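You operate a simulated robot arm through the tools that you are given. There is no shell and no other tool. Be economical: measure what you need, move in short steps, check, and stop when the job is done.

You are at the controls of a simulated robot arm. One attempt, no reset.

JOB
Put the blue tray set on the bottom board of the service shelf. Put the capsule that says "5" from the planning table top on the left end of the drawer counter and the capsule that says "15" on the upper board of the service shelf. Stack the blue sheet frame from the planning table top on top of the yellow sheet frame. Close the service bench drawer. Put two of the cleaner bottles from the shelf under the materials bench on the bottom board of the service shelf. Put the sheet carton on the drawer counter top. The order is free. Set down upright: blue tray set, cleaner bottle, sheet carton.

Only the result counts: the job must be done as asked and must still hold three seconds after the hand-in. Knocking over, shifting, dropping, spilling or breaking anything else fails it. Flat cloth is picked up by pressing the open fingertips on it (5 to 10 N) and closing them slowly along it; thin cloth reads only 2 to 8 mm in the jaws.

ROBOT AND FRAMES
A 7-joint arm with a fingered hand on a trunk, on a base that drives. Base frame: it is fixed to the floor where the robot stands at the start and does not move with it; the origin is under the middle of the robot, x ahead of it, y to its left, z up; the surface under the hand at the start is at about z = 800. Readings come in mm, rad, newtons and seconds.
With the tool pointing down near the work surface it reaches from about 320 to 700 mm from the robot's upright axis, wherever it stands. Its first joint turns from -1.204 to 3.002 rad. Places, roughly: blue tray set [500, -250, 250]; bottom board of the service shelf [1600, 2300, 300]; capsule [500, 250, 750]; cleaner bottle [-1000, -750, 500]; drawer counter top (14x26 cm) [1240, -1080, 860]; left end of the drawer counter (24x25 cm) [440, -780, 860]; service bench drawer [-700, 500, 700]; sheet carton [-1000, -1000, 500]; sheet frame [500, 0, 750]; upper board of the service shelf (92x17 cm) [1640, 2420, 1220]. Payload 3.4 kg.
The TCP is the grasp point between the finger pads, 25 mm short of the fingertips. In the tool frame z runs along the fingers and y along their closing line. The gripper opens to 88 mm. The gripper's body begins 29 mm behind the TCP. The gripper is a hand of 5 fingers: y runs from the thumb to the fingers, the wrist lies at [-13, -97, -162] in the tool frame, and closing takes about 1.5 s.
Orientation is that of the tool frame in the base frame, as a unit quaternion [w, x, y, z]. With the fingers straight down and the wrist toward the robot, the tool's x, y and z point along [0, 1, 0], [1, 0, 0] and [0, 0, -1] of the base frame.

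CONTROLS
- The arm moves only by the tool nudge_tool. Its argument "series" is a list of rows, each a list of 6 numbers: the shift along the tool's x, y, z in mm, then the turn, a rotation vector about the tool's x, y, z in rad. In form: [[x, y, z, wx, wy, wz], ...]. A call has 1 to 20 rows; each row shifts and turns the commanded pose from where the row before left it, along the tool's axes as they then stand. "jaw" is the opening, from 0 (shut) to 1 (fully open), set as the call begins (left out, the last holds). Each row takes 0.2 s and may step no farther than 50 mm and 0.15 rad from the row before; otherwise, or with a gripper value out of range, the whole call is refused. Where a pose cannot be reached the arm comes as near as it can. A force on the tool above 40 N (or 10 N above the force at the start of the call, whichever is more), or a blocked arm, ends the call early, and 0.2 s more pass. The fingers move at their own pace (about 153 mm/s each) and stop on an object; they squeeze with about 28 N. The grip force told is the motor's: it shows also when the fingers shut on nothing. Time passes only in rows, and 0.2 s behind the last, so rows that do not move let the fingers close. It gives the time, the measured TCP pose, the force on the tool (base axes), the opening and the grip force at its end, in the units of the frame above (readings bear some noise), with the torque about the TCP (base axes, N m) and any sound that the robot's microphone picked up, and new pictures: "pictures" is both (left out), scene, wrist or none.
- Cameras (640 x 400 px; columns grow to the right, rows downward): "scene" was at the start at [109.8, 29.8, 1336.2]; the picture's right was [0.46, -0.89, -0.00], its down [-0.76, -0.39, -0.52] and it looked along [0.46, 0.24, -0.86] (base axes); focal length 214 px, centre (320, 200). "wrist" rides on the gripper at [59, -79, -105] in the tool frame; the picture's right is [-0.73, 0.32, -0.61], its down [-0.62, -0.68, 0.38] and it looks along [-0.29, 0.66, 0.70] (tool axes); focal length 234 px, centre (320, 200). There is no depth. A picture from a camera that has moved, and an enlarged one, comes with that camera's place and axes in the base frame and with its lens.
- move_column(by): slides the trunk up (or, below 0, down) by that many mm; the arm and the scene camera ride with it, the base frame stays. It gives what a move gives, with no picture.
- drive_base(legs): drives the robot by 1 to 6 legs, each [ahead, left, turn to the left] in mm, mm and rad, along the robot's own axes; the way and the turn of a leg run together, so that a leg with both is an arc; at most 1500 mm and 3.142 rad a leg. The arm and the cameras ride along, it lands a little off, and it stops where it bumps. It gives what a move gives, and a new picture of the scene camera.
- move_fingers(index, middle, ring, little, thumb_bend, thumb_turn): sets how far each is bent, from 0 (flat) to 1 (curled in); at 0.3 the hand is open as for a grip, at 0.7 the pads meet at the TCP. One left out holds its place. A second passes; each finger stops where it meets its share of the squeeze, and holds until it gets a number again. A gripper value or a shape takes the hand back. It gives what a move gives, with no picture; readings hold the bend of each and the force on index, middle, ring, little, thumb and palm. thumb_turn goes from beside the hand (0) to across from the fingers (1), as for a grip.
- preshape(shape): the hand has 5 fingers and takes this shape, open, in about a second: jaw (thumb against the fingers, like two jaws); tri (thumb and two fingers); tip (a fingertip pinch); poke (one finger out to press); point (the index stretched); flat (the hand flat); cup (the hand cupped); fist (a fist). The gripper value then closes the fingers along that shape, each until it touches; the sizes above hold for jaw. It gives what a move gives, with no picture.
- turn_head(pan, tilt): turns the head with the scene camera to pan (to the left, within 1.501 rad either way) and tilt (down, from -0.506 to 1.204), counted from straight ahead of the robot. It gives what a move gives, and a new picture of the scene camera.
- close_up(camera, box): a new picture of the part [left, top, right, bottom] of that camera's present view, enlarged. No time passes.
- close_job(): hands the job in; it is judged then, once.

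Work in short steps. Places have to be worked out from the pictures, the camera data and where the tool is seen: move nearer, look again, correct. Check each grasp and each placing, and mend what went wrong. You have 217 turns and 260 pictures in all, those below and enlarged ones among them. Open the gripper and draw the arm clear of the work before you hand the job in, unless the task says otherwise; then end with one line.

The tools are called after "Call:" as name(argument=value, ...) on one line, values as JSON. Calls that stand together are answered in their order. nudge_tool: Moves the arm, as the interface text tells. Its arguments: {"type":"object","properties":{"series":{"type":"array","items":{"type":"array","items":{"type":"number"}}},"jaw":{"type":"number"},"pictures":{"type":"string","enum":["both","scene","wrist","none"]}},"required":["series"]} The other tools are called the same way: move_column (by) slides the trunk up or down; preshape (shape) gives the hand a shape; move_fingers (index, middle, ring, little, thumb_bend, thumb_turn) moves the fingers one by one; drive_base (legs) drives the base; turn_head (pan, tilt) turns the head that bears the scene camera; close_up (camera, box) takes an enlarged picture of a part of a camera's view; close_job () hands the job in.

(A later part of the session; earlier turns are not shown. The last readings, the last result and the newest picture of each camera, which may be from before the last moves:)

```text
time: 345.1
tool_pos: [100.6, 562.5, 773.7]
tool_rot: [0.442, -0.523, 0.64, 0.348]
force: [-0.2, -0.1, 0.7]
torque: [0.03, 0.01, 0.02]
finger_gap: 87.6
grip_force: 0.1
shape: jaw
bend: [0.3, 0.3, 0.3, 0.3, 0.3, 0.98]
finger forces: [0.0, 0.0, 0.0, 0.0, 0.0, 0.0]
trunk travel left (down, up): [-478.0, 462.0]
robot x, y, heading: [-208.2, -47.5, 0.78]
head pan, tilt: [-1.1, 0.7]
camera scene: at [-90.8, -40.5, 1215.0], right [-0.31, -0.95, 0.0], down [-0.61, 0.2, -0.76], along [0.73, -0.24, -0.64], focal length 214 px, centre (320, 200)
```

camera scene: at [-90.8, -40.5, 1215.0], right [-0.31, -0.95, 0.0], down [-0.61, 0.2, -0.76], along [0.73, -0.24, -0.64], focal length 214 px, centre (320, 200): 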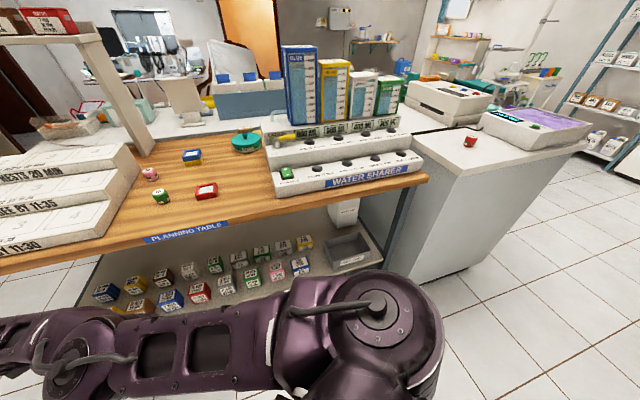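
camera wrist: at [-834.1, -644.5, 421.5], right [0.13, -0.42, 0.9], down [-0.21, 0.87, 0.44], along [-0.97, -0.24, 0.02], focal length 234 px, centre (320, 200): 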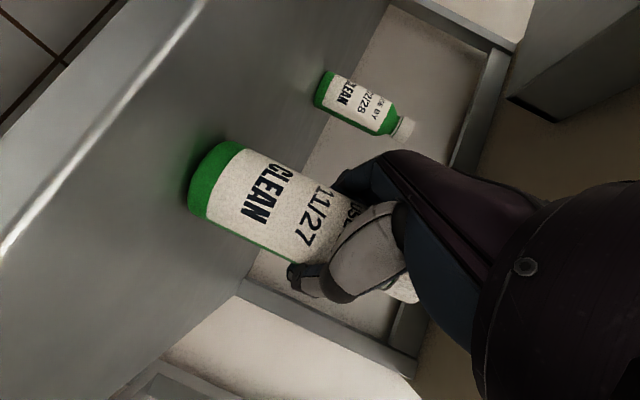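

I zoom on the shelf under the planning table to identify the blue tray set.

Call:
close_up(camera="scene", box=[80, 210, 260, 320])

Call:
close_up(camera="scene", box=[220, 180, 400, 290])

```text
3.56 times, centred on (170, 265) of scene
camera zoom: at [-90.8, -40.5, 1215.0], right [-0.31, -0.95, 0.0], down [-0.61, 0.2, -0.76], along [0.73, -0.24, -0.64], focal length 763 px, centre (853, -31)
```

zoom: 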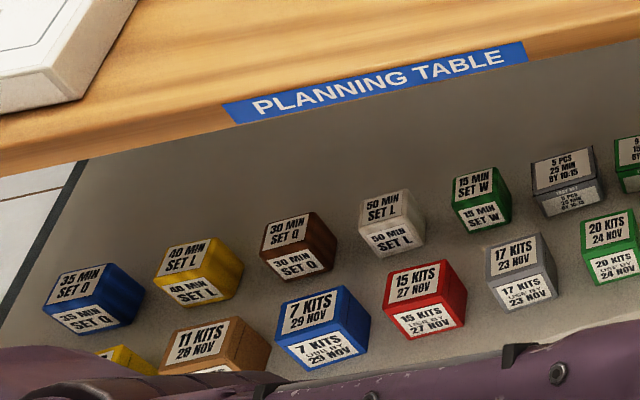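

```text
3.56 times, centred on (310, 235) of scene
camera zoom: at [-90.8, -40.5, 1215.0], right [-0.31, -0.95, 0.0], down [-0.61, 0.2, -0.76], along [0.73, -0.24, -0.64], focal length 763 px, centre (356, 76)
```

zoom: 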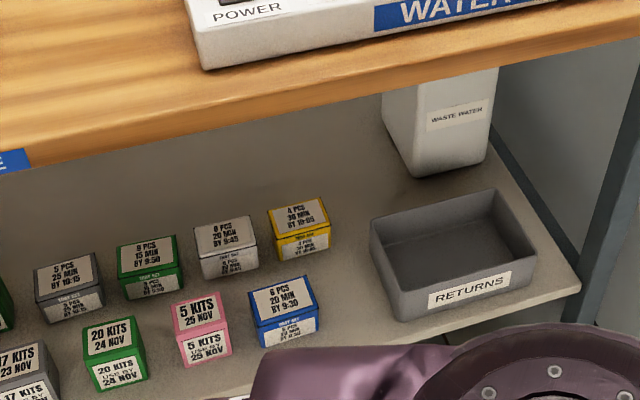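

The blue "TRAY SET" box (6 PCS, 20 MIN) is on the lower shelf, front row right. I raise the arm, back off a bit and turn so the hand points along +x.

Call:
move_column(by=250)

Call:
drive_base(legs=[[-71, 70, 0], [0, 0, -1.37]])

Call:
turn_head(pan=0.5, tilt=0.6)

```text
time: 347.7
tool_pos: [100.6, 563.8, 1026.0]
tool_rot: [0.442, -0.522, 0.64, 0.348]
force: [0.8, 0.5, -0.7]
torque: [0.03, 0.02, -0.01]
finger_gap: 87.9
grip_force: 0.0
shape: jaw
bend: [0.3, 0.3, 0.3, 0.3, 0.3, 0.98]
finger forces: [0.1, 0.0, 0.0, 0.0, 0.0, 0.1]
trunk travel left (down, up): [-728.0, 212.0]
robot x, y, heading: [-208.4, -49.8, 0.779]
head pan, tilt: [-1.1, 0.7]
```

```text
time: 352.2
tool_pos: [356.3, -227.1, 1024.9]
tool_rot: [0.563, -0.001, 0.827, -0.009]
force: [-1.2, 0.7, 0.0]
torque: [0.02, 0.0, -0.04]
finger_gap: 87.6
grip_force: 0.1
shape: jaw
bend: [0.3, 0.3, 0.3, 0.3, 0.3, 0.98]
finger forces: [0.1, 0.0, 0.0, 0.1, 0.0, 0.1]
trunk travel left (down, up): [-728.0, 212.0]
robot x, y, heading: [-305.9, -53.0, -0.587]
head pan, tilt: [-1.1, 0.7]
camera scene: at [-273.8, -163.0, 1465.0], right [-0.99, 0.11, 0.0], down [0.07, 0.64, -0.76], along [-0.09, -0.76, -0.64], focal length 214 px, centre (320, 200)
```

scene: 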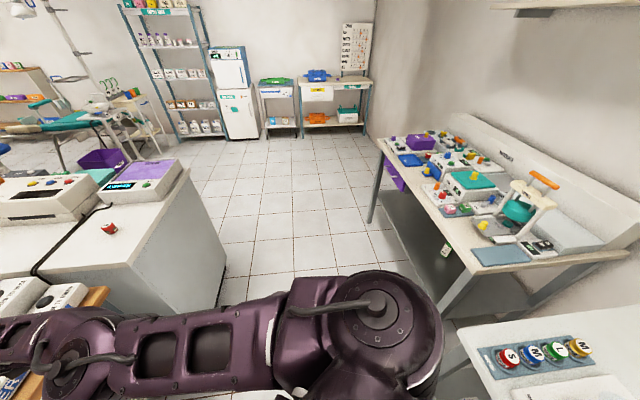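

```text
time: 353.9
tool_pos: [355.7, -227.4, 1023.4]
tool_rot: [0.563, 0.0, 0.826, -0.009]
force: [0.2, 0.3, 0.1]
torque: [-0.01, -0.01, 0.01]
finger_gap: 87.7
grip_force: 0.1
shape: jaw
bend: [0.3, 0.3, 0.3, 0.3, 0.3, 0.98]
finger forces: [0.0, 0.1, 0.0, 0.0, 0.1, 0.1]
trunk travel left (down, up): [-728.0, 212.0]
robot x, y, heading: [-306.6, -50.2, -0.588]
head pan, tilt: [0.499, 0.6]
camera scene: at [-176.0, -86.4, 1473.6], right [-0.09, -1.0, 0.0], down [-0.56, 0.05, -0.83], along [0.82, -0.07, -0.57], focal length 214 px, centre (320, 200)
```

scene: 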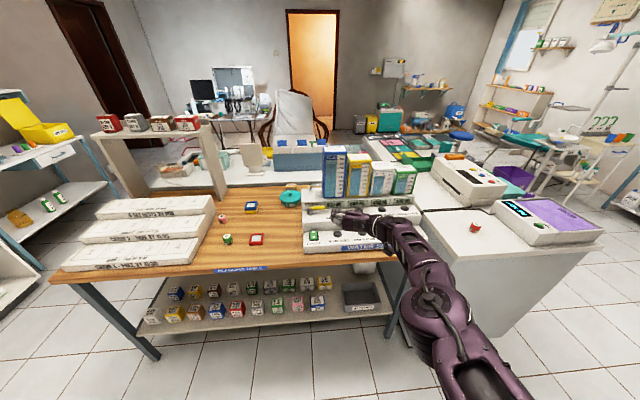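

I back off 50 mm (and shift left) so the hand clears the table edge, then lower.

Call:
drive_base(legs=[[-76, 24, 0]])

Call:
move_column(by=-400)

Call:
move_column(by=-200)

Call:
turn_head(pan=0.7, tilt=0.55)

Call:
close_up(camera="scene", box=[240, 160, 440, 290])

```text
time: 355.0
tool_pos: [302.2, -161.8, 1024.1]
tool_rot: [0.563, 0.0, 0.826, -0.009]
force: [0.7, 0.7, -0.4]
torque: [-0.04, 0.01, -0.03]
finger_gap: 87.6
grip_force: 0.0
shape: jaw
bend: [0.3, 0.3, 0.3, 0.3, 0.3, 0.98]
finger forces: [0.0, 0.1, 0.0, 0.1, 0.0, 0.0]
trunk travel left (down, up): [-728.0, 212.0]
robot x, y, heading: [-355.0, 11.9, -0.587]
head pan, tilt: [0.499, 0.6]
camera scene: at [-229.0, -22.0, 1473.7], right [-0.09, -1.0, 0.0], down [-0.56, 0.05, -0.83], along [0.82, -0.07, -0.56], focal length 214 px, centre (320, 200)
```

scene: 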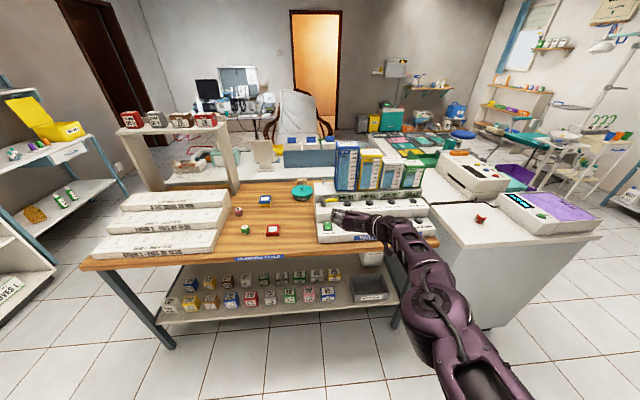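

```text
time: 358.8
tool_pos: [303.4, -163.9, 625.7]
tool_rot: [0.562, 0.0, 0.827, -0.01]
force: [0.2, 0.0, -1.0]
torque: [0.02, 0.01, 0.01]
finger_gap: 87.6
grip_force: 0.0
shape: jaw
bend: [0.3, 0.3, 0.3, 0.3, 0.3, 0.98]
finger forces: [0.0, 0.1, 0.0, 0.0, 0.0, 0.0]
trunk travel left (down, up): [-328.0, 612.0]
robot x, y, heading: [-359.3, 18.0, -0.588]
head pan, tilt: [0.499, 0.6]
```

```text
time: 361.0
tool_pos: [303.8, -163.8, 424.4]
tool_rot: [0.563, 0.0, 0.826, -0.009]
force: [0.7, -0.2, -0.1]
torque: [-0.02, 0.01, 0.02]
finger_gap: 87.7
grip_force: 0.0
shape: jaw
bend: [0.3, 0.3, 0.3, 0.3, 0.3, 0.98]
finger forces: [0.0, 0.1, 0.0, 0.0, 0.0, 0.1]
trunk travel left (down, up): [-128.0, 812.0]
robot x, y, heading: [-358.8, 14.8, -0.582]
head pan, tilt: [0.499, 0.6]
```

```text
time: 361.7
tool_pos: [302.9, -163.1, 425.2]
tool_rot: [0.562, 0.0, 0.827, -0.009]
force: [-0.1, -0.1, -0.4]
torque: [-0.01, -0.01, 0.0]
finger_gap: 87.6
grip_force: 0.1
shape: jaw
bend: [0.3, 0.3, 0.3, 0.3, 0.3, 0.98]
finger forces: [0.0, 0.0, 0.0, 0.0, 0.1, 0.0]
trunk travel left (down, up): [-128.0, 812.0]
robot x, y, heading: [-356.9, 11.2, -0.589]
head pan, tilt: [0.7, 0.55]
camera scene: at [-227.5, -4.6, 878.1], right [0.11, -0.99, 0.0], down [-0.52, -0.06, -0.85], along [0.85, 0.1, -0.52], focal length 214 px, centre (320, 200)
```

scene: 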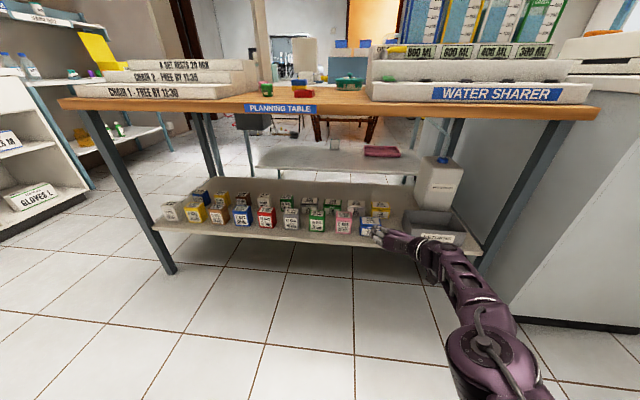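

```text
3.08 times, centred on (340, 225) of scene
camera zoom: at [-227.5, -4.6, 878.1], right [0.11, -0.99, 0.0], down [-0.52, -0.06, -0.85], along [0.85, 0.1, -0.52], focal length 660 px, centre (258, 123)
```

zoom: 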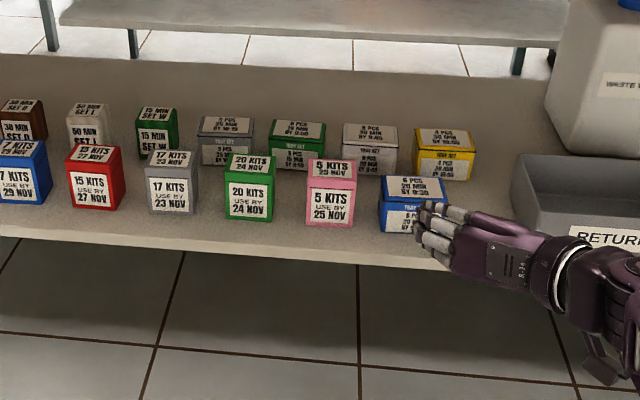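

The blue box is ≈80 (y) × 65 (x) × 42 mm at x 460–527, y −169…−88, shelf z≈300. I'll grasp it from above across x, so I return the hand to fingers-down in this free space.

Call:
nudge_tool(series=[[0, 0, 0, 0, 0.15, 0], [0, 0, 0, 0, 0.15, 0], [0, 0, 0, 0, 0.15, 0], [0, 0, 0, 0, 0.15, 0], [0, 0, 0, 0, 0.15, 0], [0, 0, 0, 0, 0.15, 0], [0, 0, 0, 0, 0.15, 0], [0, 0, 0, 0, 0.14, 0], [0, 0, 0, 0, 0, 0]], pictures="scene")

```text
time: 363.7
tool_pos: [153.5, -111.7, 468.7]
tool_rot: [0.082, 0.008, 0.997, -0.002]
force: [0.4, 0.1, 0.5]
torque: [0.0, 0.02, -0.01]
finger_gap: 87.8
grip_force: 0.1
shape: jaw
bend: [0.3, 0.3, 0.3, 0.3, 0.3, 0.98]
finger forces: [0.0, 0.1, 0.1, 0.1, 0.1, 0.1]
out of reach, approached as far as the arm can: row 1, 2, 3, 4, 5, 6, 7, 8
trunk travel left (down, up): [-128.0, 812.0]
robot x, y, heading: [-355.4, 16.8, -0.59]
head pan, tilt: [0.7, 0.55]
camera scene: at [-227.5, -4.5, 878.1], right [0.11, -0.99, 0.0], down [-0.52, -0.06, -0.85], along [0.85, 0.1, -0.52], focal length 214 px, centre (320, 200)
```

scene: 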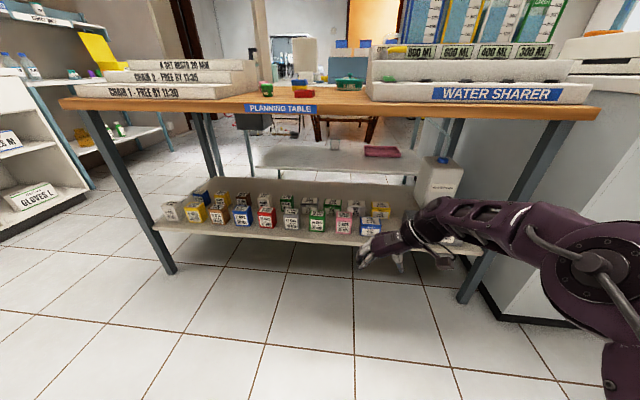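

Fingers point down now. I roll the hand 90° so the closing line lies along x.

Call:
nudge_tool(series=[[0, 0, 0, 0, 0, 0.143], [0, 0, 0, 0, 0, 0.143], [0, 0, 0, 0, 0, 0.143], [0, 0, 0, 0, 0, 0.143], [0, 0, 0, 0, 0, 0.143], [0, 0, 0, 0, 0, 0.143], [0, 0, 0, 0, 0, 0.143], [0, 0, 0, 0, 0, 0.143], [0, 0, 0, 0, 0, 0.143], [0, 0, 0, 0, 0, 0.143], [0, 0, 0, 0, 0, 0.143], [0, 0, 0, 0, 0, 0]])

```text
time: 366.3
tool_pos: [153.7, -110.8, 469.8]
tool_rot: [0.061, 0.71, 0.7, 0.052]
force: [0.4, -1.2, 0.5]
torque: [-0.02, 0.01, 0.0]
finger_gap: 87.8
grip_force: 0.1
shape: jaw
bend: [0.3, 0.3, 0.3, 0.3, 0.3, 0.98]
finger forces: [0.0, 0.1, 0.1, 0.0, 0.0, 0.0]
trunk travel left (down, up): [-128.0, 812.0]
robot x, y, heading: [-361.4, 13.1, -0.587]
head pan, tilt: [0.7, 0.55]
camera scene: at [-227.5, -4.6, 878.1], right [0.11, -0.99, 0.0], down [-0.52, -0.06, -0.85], along [0.85, 0.1, -0.52], focal length 214 px, centre (320, 200)
camera wrist: at [60.8, -49.9, 558.9], right [0.21, -0.72, 0.66], down [-0.62, -0.62, -0.48], along [0.76, -0.31, -0.58], focal length 234 px, centre (320, 200)
```

scene: 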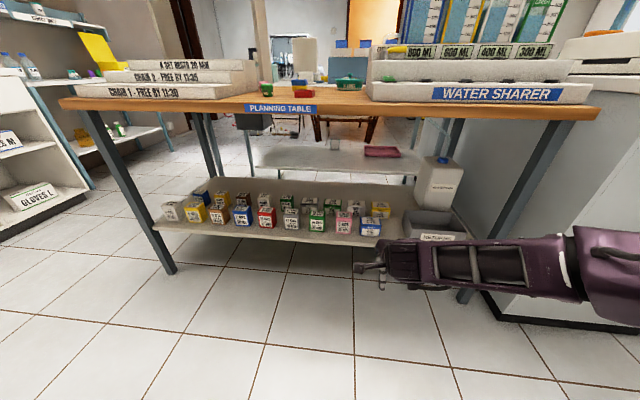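
wrist: 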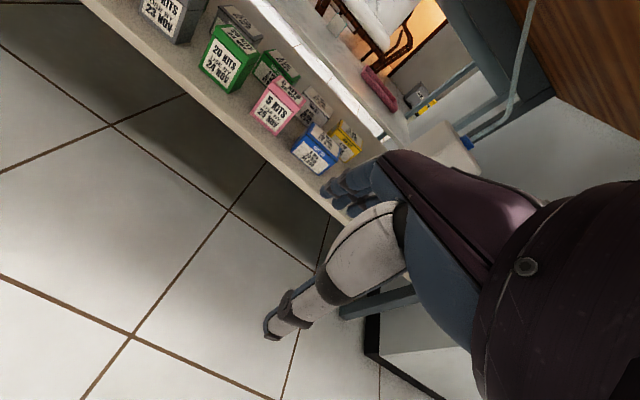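

I square the robot to heading 0 (natural pose), and correct the hand's yaw and tilt.

Call:
drive_base(legs=[[0, 0, 0.587]])

Call:
nudge_tool(series=[[0, 0, 0, 0.1, 0, 0], [0, 0, 0, 0.06, 0, 0], [0, 0, 0, 0, 0, 0.147], [0, 0, 0, 0, 0, 0.147], [0, 0, 0, 0, 0, 0.147], [0, 0, 0, 0, 0, 0.146], [0, 0, 0, 0, 0, 0]], pictures="none")

```text
time: 368.3
tool_pos: [136.9, 195.4, 468.9]
tool_rot: [0.043, 0.474, 0.877, 0.068]
force: [-0.2, -0.8, 0.0]
torque: [-0.02, -0.01, 0.04]
finger_gap: 87.8
grip_force: 0.0
shape: jaw
bend: [0.3, 0.3, 0.3, 0.3, 0.3, 0.98]
finger forces: [0.1, 0.0, 0.1, 0.0, 0.1, 0.1]
trunk travel left (down, up): [-128.0, 812.0]
robot x, y, heading: [-358.2, 13.2, 0.004]
head pan, tilt: [0.7, 0.55]
camera scene: at [-239.9, 71.4, 878.1], right [0.65, -0.76, 0.0], down [-0.4, -0.34, -0.85], along [0.65, 0.55, -0.52], focal length 214 px, centre (320, 200)
```

scene: 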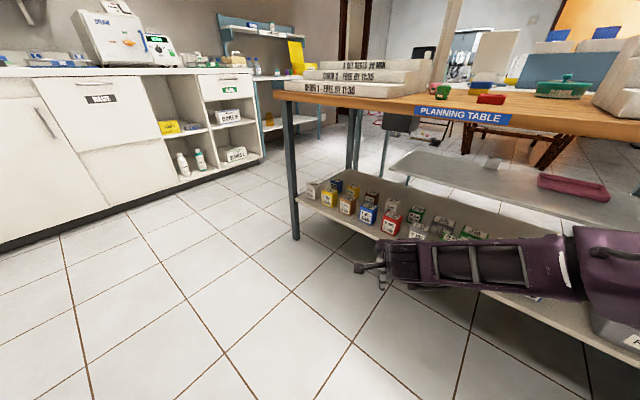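

```text
time: 369.9
tool_pos: [137.2, 194.7, 469.2]
tool_rot: [0.006, 0.711, 0.703, -0.001]
force: [0.8, 0.5, 0.4]
torque: [-0.03, 0.01, -0.02]
finger_gap: 87.6
grip_force: 0.0
shape: jaw
bend: [0.3, 0.3, 0.3, 0.3, 0.3, 0.98]
finger forces: [0.1, 0.1, 0.0, 0.0, 0.1, 0.0]
trunk travel left (down, up): [-128.0, 812.0]
robot x, y, heading: [-359.0, 10.3, 0.003]
head pan, tilt: [0.7, 0.55]
```

Hand is vertical again. I extend forward and lower with the arm to get a deeper reach, still in free space.

Call:
nudge_tool(series=[[0, 40, 20, 0, 0, 0], [0, 40, 20, 0, 0, 0], [-10, 30, 20, 0, 0, 0], [0, 0, 20, 0, 0, 0], [0, 0, 0, 0, 0, 0]], pictures="none")

```text
time: 371.1
tool_pos: [249.9, 181.9, 388.1]
tool_rot: [0.005, 0.711, 0.704, -0.002]
force: [0.5, 0.5, 0.3]
torque: [0.0, 0.01, 0.03]
finger_gap: 87.9
grip_force: 0.1
shape: jaw
bend: [0.3, 0.3, 0.3, 0.3, 0.3, 0.98]
finger forces: [0.1, 0.1, 0.0, 0.0, 0.0, 0.0]
trunk travel left (down, up): [-128.0, 812.0]
robot x, y, heading: [-359.0, 16.9, 0.002]
head pan, tilt: [0.7, 0.55]
```

Reach is sufficient. I raise 22 mm for clearance, go right, then forward over the blue box.

Call:
move_column(by=22)

Call:
drive_base(legs=[[43, -308, 0], [110, 0, 0]])

Call:
nudge_tool(series=[[0, 0, 0, 0, 0, 0]], pictures="wrist")

```text
time: 371.8
tool_pos: [249.2, 182.7, 410.7]
tool_rot: [0.006, 0.71, 0.704, -0.001]
force: [0.7, 0.7, 0.1]
torque: [-0.02, -0.04, 0.02]
finger_gap: 87.8
grip_force: 0.0
shape: jaw
bend: [0.3, 0.3, 0.3, 0.3, 0.3, 0.98]
finger forces: [0.0, 0.0, 0.1, 0.0, 0.1, 0.0]
trunk travel left (down, up): [-150.0, 790.0]
robot x, y, heading: [-356.2, 14.7, -0.002]
head pan, tilt: [0.7, 0.55]
```

```text
time: 374.7
tool_pos: [401.0, -142.0, 411.8]
tool_rot: [0.007, 0.716, 0.698, -0.001]
force: [0.4, 0.1, -0.2]
torque: [0.0, 0.02, 0.05]
finger_gap: 87.7
grip_force: 0.1
shape: jaw
bend: [0.3, 0.3, 0.3, 0.3, 0.3, 0.98]
finger forces: [0.0, 0.1, 0.0, 0.1, 0.1, 0.0]
trunk travel left (down, up): [-150.0, 790.0]
robot x, y, heading: [-210.2, -300.1, -0.013]
head pan, tilt: [0.7, 0.55]
camera scene: at [-89.3, -244.8, 900.1], right [0.63, -0.77, 0.0], down [-0.4, -0.33, -0.85], along [0.66, 0.54, -0.52], focal length 214 px, centre (320, 200)
```

scene: 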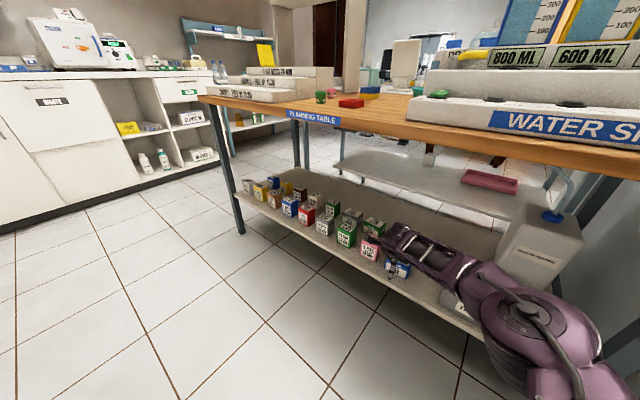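

```text
time: 375.1
tool_pos: [402.6, -141.1, 411.2]
tool_rot: [0.006, 0.716, 0.698, -0.001]
force: [0.2, -0.2, 0.6]
torque: [0.02, 0.0, -0.01]
finger_gap: 87.6
grip_force: 0.1
shape: jaw
bend: [0.3, 0.3, 0.3, 0.3, 0.3, 0.98]
finger forces: [0.0, 0.0, 0.0, 0.0, 0.1, 0.1]
trunk travel left (down, up): [-150.0, 790.0]
robot x, y, heading: [-209.4, -300.2, -0.013]
head pan, tilt: [0.7, 0.55]
camera wrist: at [323.9, -79.7, 514.4], right [0.3, -0.73, 0.62], down [-0.69, -0.61, -0.38], along [0.65, -0.31, -0.69], focal length 234 px, centre (320, 200)
```

wrist: 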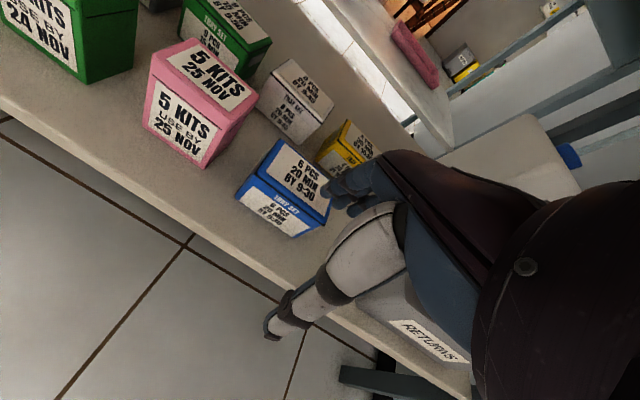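

I zoom on the blue box for precise corners.

Call:
close_up(camera="wrist", box=[210, 110, 390, 250])

```text
2.86 times, centred on (300, 180) of wrist
camera zoom: at [323.9, -79.7, 514.4], right [0.3, -0.73, 0.62], down [-0.69, -0.61, -0.38], along [0.65, -0.31, -0.69], focal length 669 px, centre (377, 257)
```

zoom: 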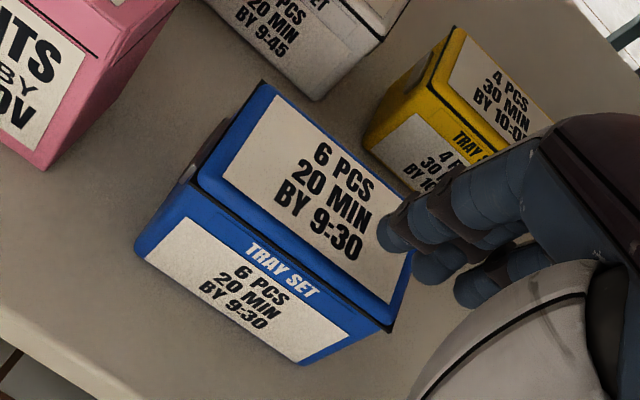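

Box refined: x 456–511, y −170…−88, top 348; centre (483, −129). I drive 80 mm ahead and 11 mm left, then lower partly.

Call:
drive_base(legs=[[80, 12, 0.013]])

Call:
move_column(by=-30)

Call:
nudge_tool(series=[[0, 0, 0, 0, 0, 0]], pictures="wrist")

Call:
turn_head(pan=0.3, tilt=0.6)

```text
time: 376.2
tool_pos: [477.1, -123.7, 412.4]
tool_rot: [0.006, 0.711, 0.703, -0.001]
force: [0.9, -0.2, -0.6]
torque: [0.01, -0.03, -0.01]
finger_gap: 87.8
grip_force: 0.0
shape: jaw
bend: [0.3, 0.3, 0.3, 0.3, 0.3, 0.98]
finger forces: [0.0, 0.0, 0.1, 0.0, 0.0, 0.1]
trunk travel left (down, up): [-150.0, 790.0]
robot x, y, heading: [-131.5, -287.4, 0.001]
head pan, tilt: [0.7, 0.55]
camera scene: at [-12.2, -231.8, 900.1], right [0.64, -0.76, 0.0], down [-0.4, -0.34, -0.85], along [0.65, 0.55, -0.52], focal length 214 px, centre (320, 200)
```

scene: 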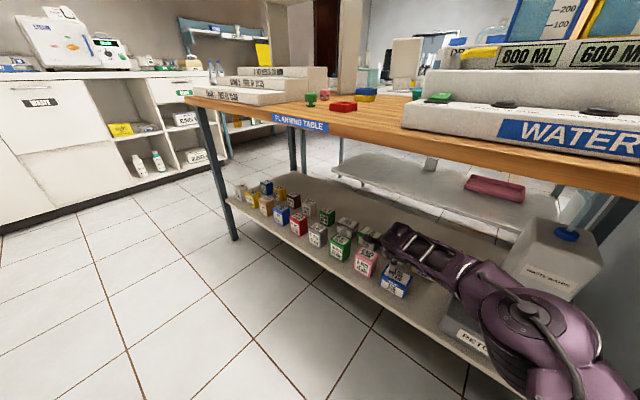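

```text
time: 376.9
tool_pos: [477.8, -122.3, 380.9]
tool_rot: [0.007, 0.711, 0.703, -0.002]
force: [0.6, 0.3, 0.3]
torque: [0.0, -0.01, -0.01]
finger_gap: 87.8
grip_force: 0.0
shape: jaw
bend: [0.3, 0.3, 0.3, 0.3, 0.3, 0.98]
finger forces: [0.1, 0.0, 0.1, 0.0, 0.0, 0.0]
trunk travel left (down, up): [-120.0, 820.0]
robot x, y, heading: [-132.9, -290.2, 0.005]
head pan, tilt: [0.7, 0.55]
```

```text
time: 377.3
tool_pos: [477.8, -122.3, 381.0]
tool_rot: [0.006, 0.711, 0.703, -0.001]
force: [0.4, -0.5, -0.1]
torque: [0.01, -0.02, 0.01]
finger_gap: 87.9
grip_force: 0.2
shape: jaw
bend: [0.3, 0.3, 0.3, 0.3, 0.3, 0.98]
finger forces: [0.0, 0.0, 0.1, 0.1, 0.1, 0.0]
trunk travel left (down, up): [-120.0, 820.0]
robot x, y, heading: [-130.8, -287.8, -0.005]
head pan, tilt: [0.7, 0.55]
camera wrist: at [398.9, -61.4, 484.5], right [0.31, -0.72, 0.62], down [-0.69, -0.62, -0.38], along [0.66, -0.3, -0.69], focal length 234 px, centre (320, 200)
```

wrist: 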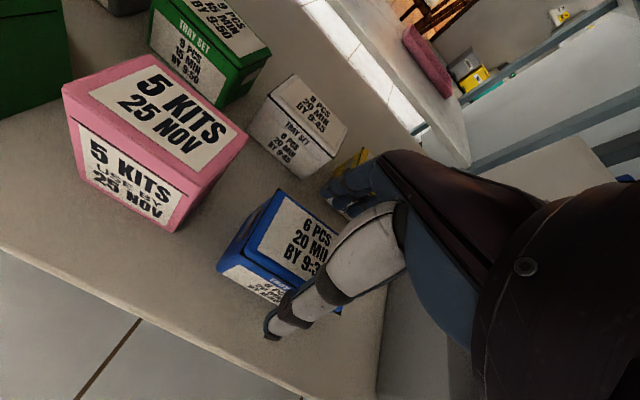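

```text
time: 378.2
tool_pos: [477.7, -122.6, 381.3]
tool_rot: [0.005, 0.712, 0.702, -0.001]
force: [-0.2, 0.5, -0.6]
torque: [-0.01, 0.0, -0.02]
finger_gap: 87.6
grip_force: 0.1
shape: jaw
bend: [0.3, 0.3, 0.3, 0.3, 0.3, 0.98]
finger forces: [0.0, 0.1, 0.1, 0.1, 0.0, 0.1]
trunk travel left (down, up): [-120.0, 820.0]
robot x, y, heading: [-132.1, -289.5, 0.004]
head pan, tilt: [0.3, 0.6]
camera scene: at [3.5, -263.5, 865.6], right [0.3, -0.95, 0.0], down [-0.54, -0.17, -0.83], along [0.79, 0.25, -0.56], focal length 214 px, centre (320, 200)
```

scene: 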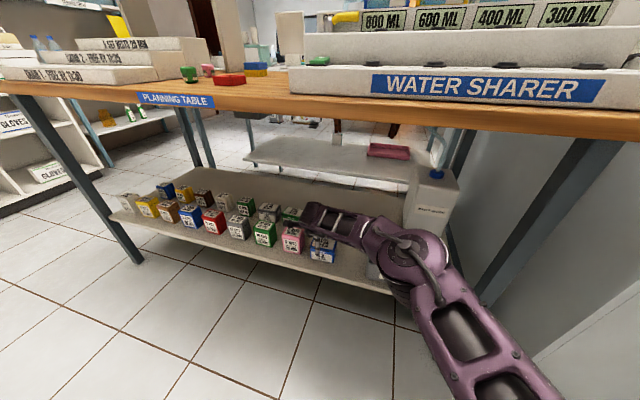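

The elbow looks close to the RETURNS tray; I zoom to check clearance.

Call:
close_up(camera="scene", box=[270, 170, 490, 320])

Call:
turn_head(pan=0.0, tilt=0.9)

```text
2.67 times, centred on (380, 245) of scene
camera zoom: at [3.5, -263.5, 865.6], right [0.3, -0.95, 0.0], down [-0.54, -0.17, -0.83], along [0.79, 0.25, -0.56], focal length 572 px, centre (160, 80)
```

zoom: 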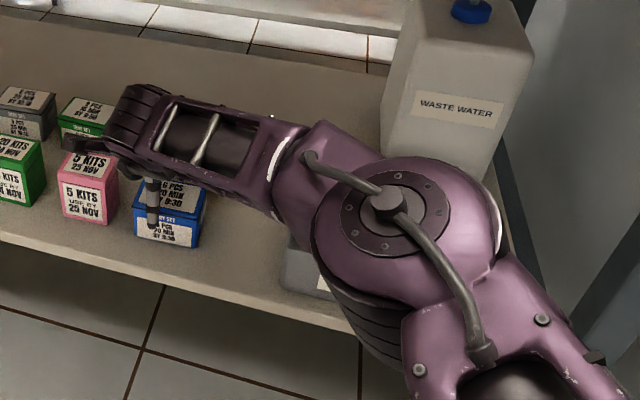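

```text
time: 379.0
tool_pos: [476.8, -121.6, 380.7]
tool_rot: [0.006, 0.712, 0.702, -0.002]
force: [0.3, -0.5, 0.5]
torque: [-0.04, 0.02, 0.02]
finger_gap: 87.8
grip_force: 0.0
shape: jaw
bend: [0.3, 0.3, 0.3, 0.3, 0.3, 0.98]
finger forces: [0.0, 0.0, 0.0, 0.0, 0.1, 0.0]
trunk travel left (down, up): [-120.0, 820.0]
robot x, y, heading: [-131.3, -287.9, 0.001]
head pan, tilt: [0.0, 0.901]
camera scene: at [-5.4, -289.6, 840.9], right [0.0, -1.0, 0.0], down [-0.78, 0.0, -0.62], along [0.62, 0.0, -0.78], focal length 214 px, centre (320, 200)
```

scene: 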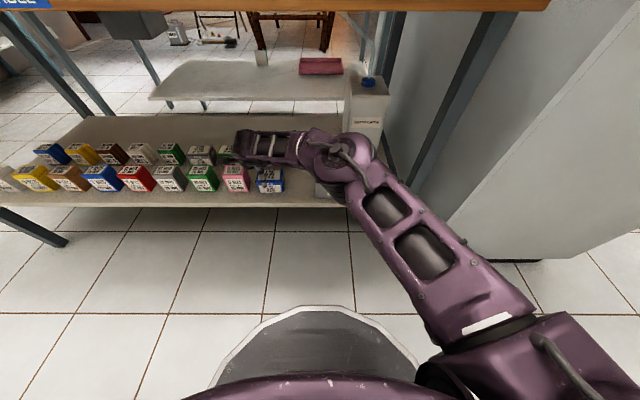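

Elbow is in front of the shelf and high enough. I correct by a few mm and lower to z≈333.

Call:
nudge_tool(series=[[-7, 5, 0, 0, 0, 0], [0, 0, 0, 0, 0, 0]], pictures="none")

Call:
move_column(by=-30)

Call:
nudge_tool(series=[[0, 0, 0, 0, 0, 0]], pictures="wrist")

Call:
close_up(camera="scene", box=[200, 100, 340, 210])

```text
time: 379.6
tool_pos: [482.1, -129.7, 380.2]
tool_rot: [0.006, 0.711, 0.703, 0.0]
force: [0.2, 0.3, 0.4]
torque: [-0.01, 0.01, -0.01]
finger_gap: 87.8
grip_force: 0.1
shape: jaw
bend: [0.3, 0.3, 0.3, 0.3, 0.3, 0.98]
finger forces: [0.0, 0.0, 0.0, 0.0, 0.0, 0.0]
trunk travel left (down, up): [-120.0, 820.0]
robot x, y, heading: [-130.2, -287.6, -0.0]
head pan, tilt: [0.0, 0.901]
```

```text
time: 380.3
tool_pos: [481.8, -130.7, 351.3]
tool_rot: [0.006, 0.711, 0.703, -0.001]
force: [1.3, 0.0, 0.4]
torque: [0.04, 0.0, -0.03]
finger_gap: 87.6
grip_force: 0.1
shape: jaw
bend: [0.3, 0.3, 0.3, 0.3, 0.3, 0.98]
finger forces: [0.1, 0.1, 0.0, 0.1, 0.0, 0.0]
trunk travel left (down, up): [-90.0, 850.0]
robot x, y, heading: [-126.7, -287.9, 0.001]
head pan, tilt: [0.0, 0.901]
```

```text
time: 380.7
tool_pos: [481.8, -129.9, 349.3]
tool_rot: [0.007, 0.711, 0.703, -0.001]
force: [0.0, -0.2, 0.5]
torque: [0.02, 0.01, -0.02]
finger_gap: 87.6
grip_force: 0.1
shape: jaw
bend: [0.3, 0.3, 0.3, 0.3, 0.3, 0.98]
finger forces: [0.0, 0.1, 0.1, 0.1, 0.1, 0.1]
trunk travel left (down, up): [-90.0, 850.0]
robot x, y, heading: [-130.2, -291.1, 0.001]
head pan, tilt: [0.0, 0.901]
camera wrist: at [403.9, -68.8, 454.6], right [0.31, -0.72, 0.62], down [-0.69, -0.62, -0.38], along [0.66, -0.3, -0.69], focal length 234 px, centre (320, 200)
```

wrist: 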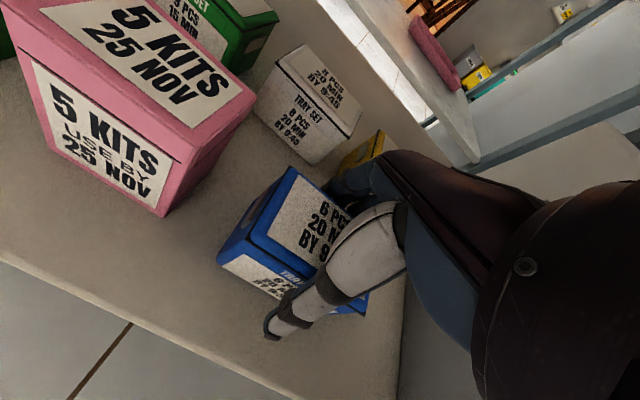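

```text
3.64 times, centred on (270, 155) of scene
camera zoom: at [-5.4, -289.7, 810.8], right [0.0, -1.0, 0.0], down [-0.78, 0.0, -0.62], along [0.62, 0.0, -0.78], focal length 780 px, centre (502, 364)
```

zoom: 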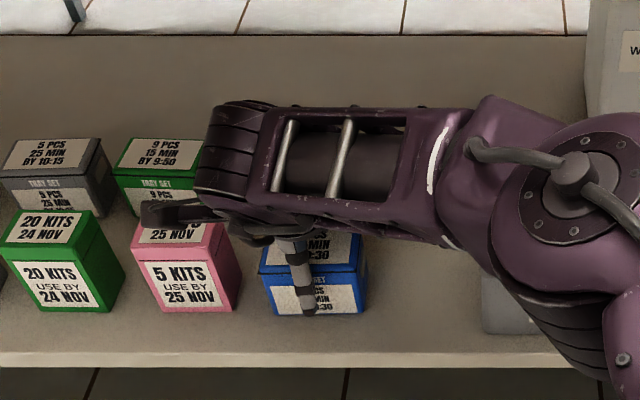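

Thumb is in front of the box and fingers behind. Lower 17 mm more and close.

Call:
move_column(by=-17)

Call:
nudge_tool(series=[[0, 0, 0, 0, 0, 0], [0, 0, 0, 0, 0, 0], [0, 0, 0, 0, 0, 0], [0, 0, 0, 0, 0, 0], [0, 0, 0, 0, 0, 0], [0, 0, 0, 0, 0, 0], [0, 0, 0, 0, 0, 0], [0, 0, 0, 0, 0, 0]], jaw=0, pictures="wrist")

```text
time: 381.4
tool_pos: [482.6, -130.8, 334.8]
tool_rot: [0.006, 0.711, 0.703, -0.001]
force: [-1.5, 0.1, 3.5]
torque: [0.02, 0.1, -0.01]
finger_gap: 88.0
grip_force: 0.1
shape: jaw
bend: [0.3, 0.3, 0.3, 0.3, 0.3, 0.98]
finger forces: [0.0, 0.0, 0.1, 0.0, 3.6, 0.1]
trunk travel left (down, up): [-73.0, 867.0]
robot x, y, heading: [-133.9, -288.1, 0.001]
head pan, tilt: [0.0, 0.901]
```

```text
time: 383.2
tool_pos: [481.4, -129.9, 335.6]
tool_rot: [0.007, 0.711, 0.703, 0.0]
force: [-1.0, 3.5, 10.9]
torque: [-0.01, -0.31, 0.17]
finger_gap: 59.8
grip_force: 27.8
shape: jaw
bend: [0.74, 0.44, 0.39, 0.41, 0.5, 0.98]
finger forces: [16.8, 9.6, 3.5, 2.9, 38.9, 0.0]
trunk travel left (down, up): [-73.0, 867.0]
robot x, y, heading: [-128.0, -290.2, 0.004]
head pan, tilt: [0.0, 0.901]
camera wrist: at [403.3, -68.7, 438.9], right [0.31, -0.72, 0.62], down [-0.69, -0.62, -0.38], along [0.66, -0.3, -0.69], focal length 234 px, centre (320, 200)
```

wrist: 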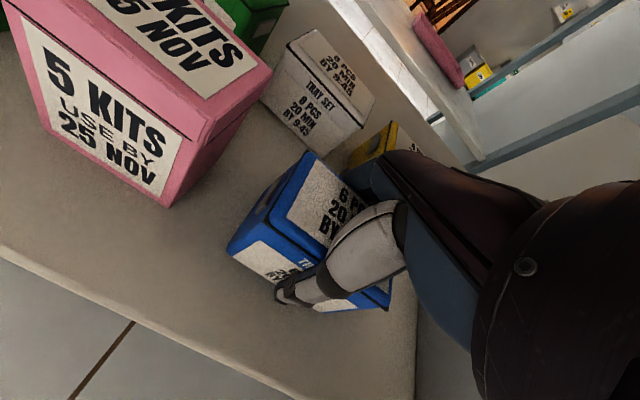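

Gripped. Lifting 60 mm with the trunk and checking.

Call:
move_column(by=50)

Call:
nudge_tool(series=[[0, 0, 0, 0, 0, 0]], pictures="wrist")

Call:
close_up(camera="scene", box=[200, 100, 340, 210])

```text
time: 384.1
tool_pos: [482.8, -130.4, 383.4]
tool_rot: [0.005, 0.712, 0.703, -0.002]
force: [0.0, 0.7, -2.4]
torque: [-0.01, 0.05, 0.04]
finger_gap: 59.9
grip_force: 28.0
shape: jaw
bend: [0.74, 0.44, 0.4, 0.41, 0.49, 0.97]
finger forces: [16.3, 8.9, 3.2, 2.8, 33.9, 0.0]
trunk travel left (down, up): [-123.0, 817.0]
robot x, y, heading: [-130.2, -291.9, 0.003]
head pan, tilt: [0.0, 0.901]
```

```text
time: 384.5
tool_pos: [481.8, -129.3, 383.3]
tool_rot: [0.005, 0.712, 0.702, -0.002]
force: [0.1, 0.3, -2.8]
torque: [0.02, -0.01, 0.02]
finger_gap: 60.0
grip_force: 28.0
shape: jaw
bend: [0.74, 0.44, 0.4, 0.41, 0.49, 0.97]
finger forces: [16.3, 8.9, 3.3, 2.8, 34.0, 0.1]
trunk travel left (down, up): [-123.0, 817.0]
robot x, y, heading: [-130.5, -287.7, -0.006]
head pan, tilt: [0.0, 0.901]
camera wrist: at [404.0, -68.7, 487.3], right [0.31, -0.72, 0.62], down [-0.69, -0.62, -0.38], along [0.66, -0.3, -0.69], focal length 234 px, centre (320, 200)
```

wrist: 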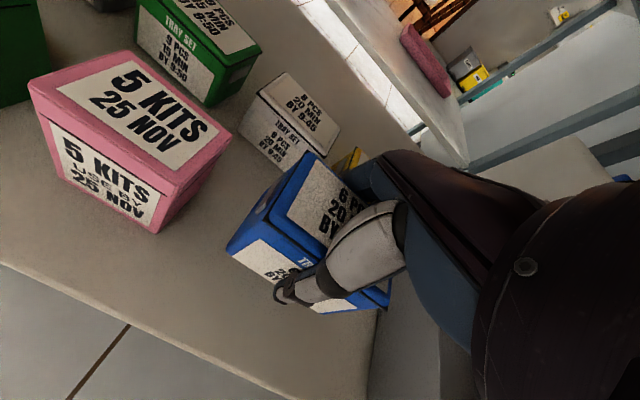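

```text
3.64 times, centred on (270, 155) of scene
camera zoom: at [-5.2, -289.6, 843.7], right [0.0, -1.0, 0.0], down [-0.78, 0.0, -0.62], along [0.62, 0.0, -0.78], focal length 780 px, centre (502, 364)
```

zoom: 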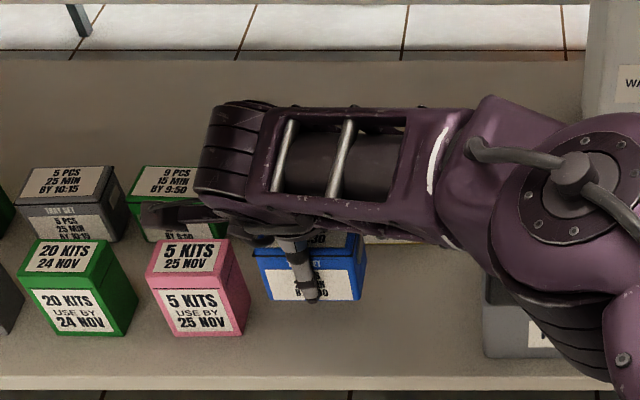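

The box is held level. I back out 180 mm, raise the trunk, then turn left and go north.

Call:
drive_base(legs=[[-185, 0, 0]])

Call:
move_column(by=400)

Call:
drive_base(legs=[[0, 0, 1.2]])

```text
time: 386.0
tool_pos: [296.5, -128.3, 383.3]
tool_rot: [0.006, 0.711, 0.704, -0.002]
force: [0.0, -0.1, -1.2]
torque: [0.02, -0.01, -0.01]
finger_gap: 59.9
grip_force: 28.0
shape: jaw
bend: [0.74, 0.44, 0.4, 0.41, 0.49, 0.97]
finger forces: [16.3, 8.9, 3.3, 2.8, 34.0, 0.0]
trunk travel left (down, up): [-123.0, 817.0]
robot x, y, heading: [-317.7, -288.4, 0.0]
head pan, tilt: [0.0, 0.901]
camera scene: at [-191.3, -289.6, 843.8], right [0.0, -1.0, 0.0], down [-0.78, 0.0, -0.62], along [0.62, 0.0, -0.78], focal length 214 px, centre (320, 200)
```

scene: 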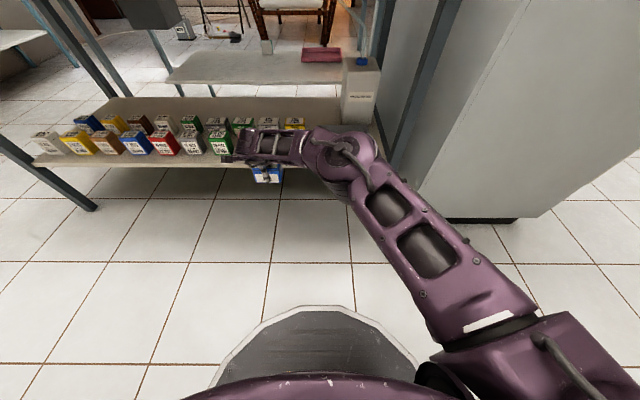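

```text
time: 389.9
tool_pos: [295.8, -128.8, 783.1]
tool_rot: [0.006, 0.71, 0.704, -0.002]
force: [-0.4, -0.3, -1.4]
torque: [-0.01, -0.02, 0.01]
finger_gap: 59.7
grip_force: 27.8
shape: jaw
bend: [0.74, 0.44, 0.4, 0.41, 0.49, 0.97]
finger forces: [16.3, 8.8, 3.1, 2.9, 33.8, 0.1]
trunk travel left (down, up): [-523.0, 417.0]
robot x, y, heading: [-318.7, -287.5, 0.001]
head pan, tilt: [0.0, 0.901]
```

```text
time: 393.3
tool_pos: [-248.5, 341.6, 783.3]
tool_rot: [0.005, 0.185, 0.983, 0.001]
force: [0.1, -0.1, -2.1]
torque: [0.02, -0.06, -0.04]
finger_gap: 59.8
grip_force: 27.4
shape: jaw
bend: [0.74, 0.45, 0.4, 0.41, 0.49, 0.97]
finger forces: [15.9, 8.7, 3.2, 2.7, 32.5, 0.1]
trunk travel left (down, up): [-523.0, 417.0]
robot x, y, heading: [-315.0, -288.9, 1.211]
head pan, tilt: [0.0, 0.901]
camera scene: at [-272.9, -172.2, 1243.8], right [0.94, -0.35, 0.0], down [-0.28, -0.73, -0.62], along [0.22, 0.58, -0.78], focal length 214 px, centre (320, 200)
```

scene: 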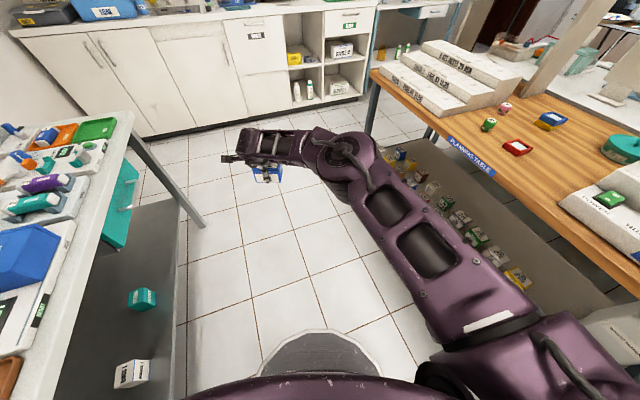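

I zoom on the service bench drawer from this side view to verify it is closed.

Call:
close_up(camera="scene", box=[40, 90, 200, 280])

```text
2.11 times, centred on (120, 185) of scene
camera zoom: at [-272.9, -172.2, 1243.8], right [0.94, -0.35, 0.0], down [-0.28, -0.73, -0.62], along [0.22, 0.58, -0.78], focal length 452 px, centre (741, 232)
```

zoom: 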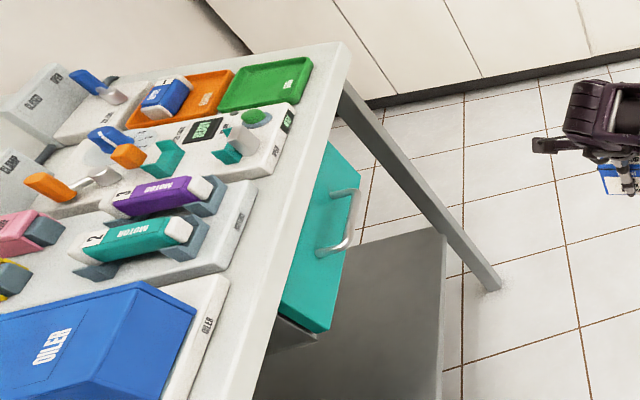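

Drawer is shut. I drive north, turn right a bit for clearance, then east.

Call:
drive_base(legs=[[1340, 420, 0], [0, 0, -0.51]])

Call:
drive_base(legs=[[772, -512, 0]])

```text
time: 401.8
tool_pos: [87.2, 1664.0, 783.5]
tool_rot: [0.006, 0.408, 0.913, 0.0]
force: [0.7, 1.1, -2.7]
torque: [0.02, 0.04, -0.01]
finger_gap: 59.6
grip_force: 28.6
shape: jaw
bend: [0.74, 0.45, 0.4, 0.41, 0.49, 0.97]
finger forces: [15.8, 8.7, 3.3, 2.7, 32.0, 0.1]
trunk travel left (down, up): [-523.0, 417.0]
robot x, y, heading: [-259.8, 1133.5, 0.738]
head pan, tilt: [0.0, 0.901]
camera scene: at [-165.2, 1216.4, 1243.8], right [0.68, -0.74, 0.0], down [-0.58, -0.53, -0.62], along [0.46, 0.42, -0.78], focal length 214 px, centre (320, 200)
```

scene: 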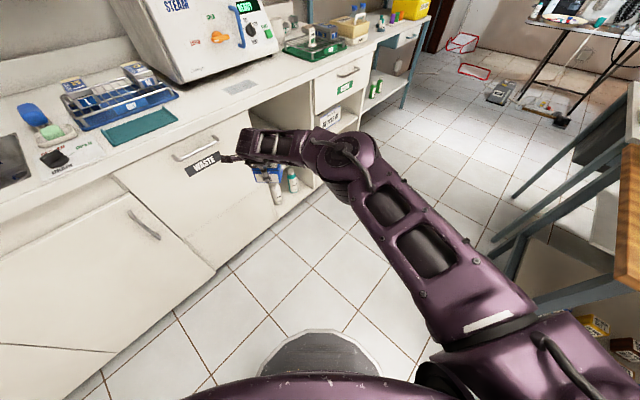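

```text
time: 406.6
tool_pos: [1002.8, 1813.7, 783.7]
tool_rot: [0.006, 0.411, 0.911, 0.0]
force: [0.5, -0.7, -1.8]
torque: [-0.02, 0.02, -0.05]
finger_gap: 59.4
grip_force: 28.0
shape: jaw
bend: [0.74, 0.45, 0.4, 0.41, 0.49, 0.97]
finger forces: [15.8, 8.5, 3.1, 2.7, 31.9, 0.1]
trunk travel left (down, up): [-523.0, 417.0]
robot x, y, heading: [653.3, 1291.9, 0.74]
head pan, tilt: [0.0, 0.901]
camera scene: at [747.7, 1368.9, 1243.7], right [0.67, -0.74, 0.0], down [-0.58, -0.53, -0.62], along [0.46, 0.42, -0.78], focal length 214 px, centre (320, 200)
```

scene: 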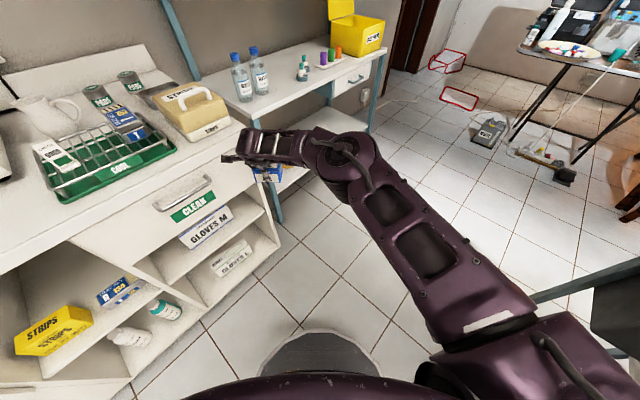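

Now on to the right end of the service shelf and turn back to heading 1.2.

Call:
drive_base(legs=[[783, -850, 0], [0, 0, 0.46]])

Call:
turn_head(pan=0.3, tilt=0.7)

```text
time: 413.8
tool_pos: [1863.7, 1795.8, 783.3]
tool_rot: [0.006, 0.186, 0.983, 0.001]
force: [0.3, -0.6, -3.0]
torque: [0.01, -0.03, 0.0]
finger_gap: 59.6
grip_force: 28.0
shape: jaw
bend: [0.74, 0.45, 0.4, 0.41, 0.49, 0.97]
finger forces: [15.7, 8.6, 3.3, 2.6, 31.6, 0.0]
trunk travel left (down, up): [-523.0, 417.0]
robot x, y, heading: [1798.9, 1170.3, 1.21]
head pan, tilt: [0.0, 0.901]
camera scene: at [1840.2, 1284.1, 1243.8], right [0.94, -0.35, 0.0], down [-0.28, -0.73, -0.62], along [0.22, 0.58, -0.78], focal length 214 px, centre (320, 200)
```

scene: 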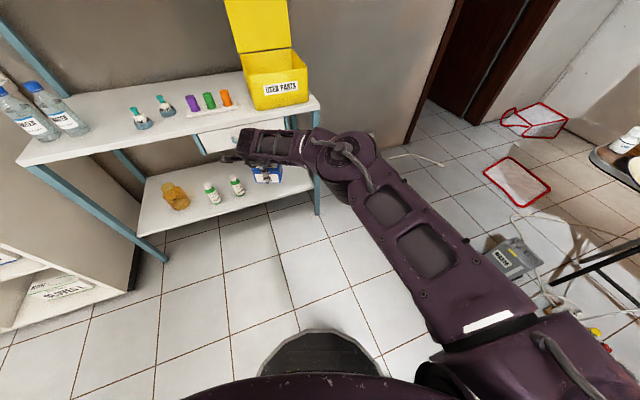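

```text
time: 414.6
tool_pos: [1864.9, 1796.6, 783.9]
tool_rot: [0.006, 0.186, 0.983, 0.002]
force: [-0.6, 0.2, -2.5]
torque: [-0.01, -0.02, 0.02]
finger_gap: 59.5
grip_force: 28.3
shape: jaw
bend: [0.74, 0.45, 0.4, 0.41, 0.49, 0.97]
finger forces: [15.7, 8.5, 3.2, 2.6, 31.7, 0.0]
trunk travel left (down, up): [-523.0, 417.0]
robot x, y, heading: [1795.3, 1171.9, 1.215]
head pan, tilt: [0.3, 0.7]
camera scene: at [1818.9, 1298.1, 1259.9], right [1.0, -0.06, 0.0], down [-0.04, -0.64, -0.76], along [0.05, 0.76, -0.64], focal length 214 px, centre (320, 200)
```

scene: 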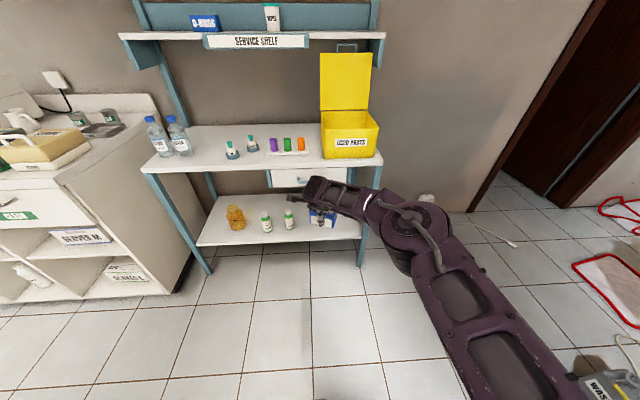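

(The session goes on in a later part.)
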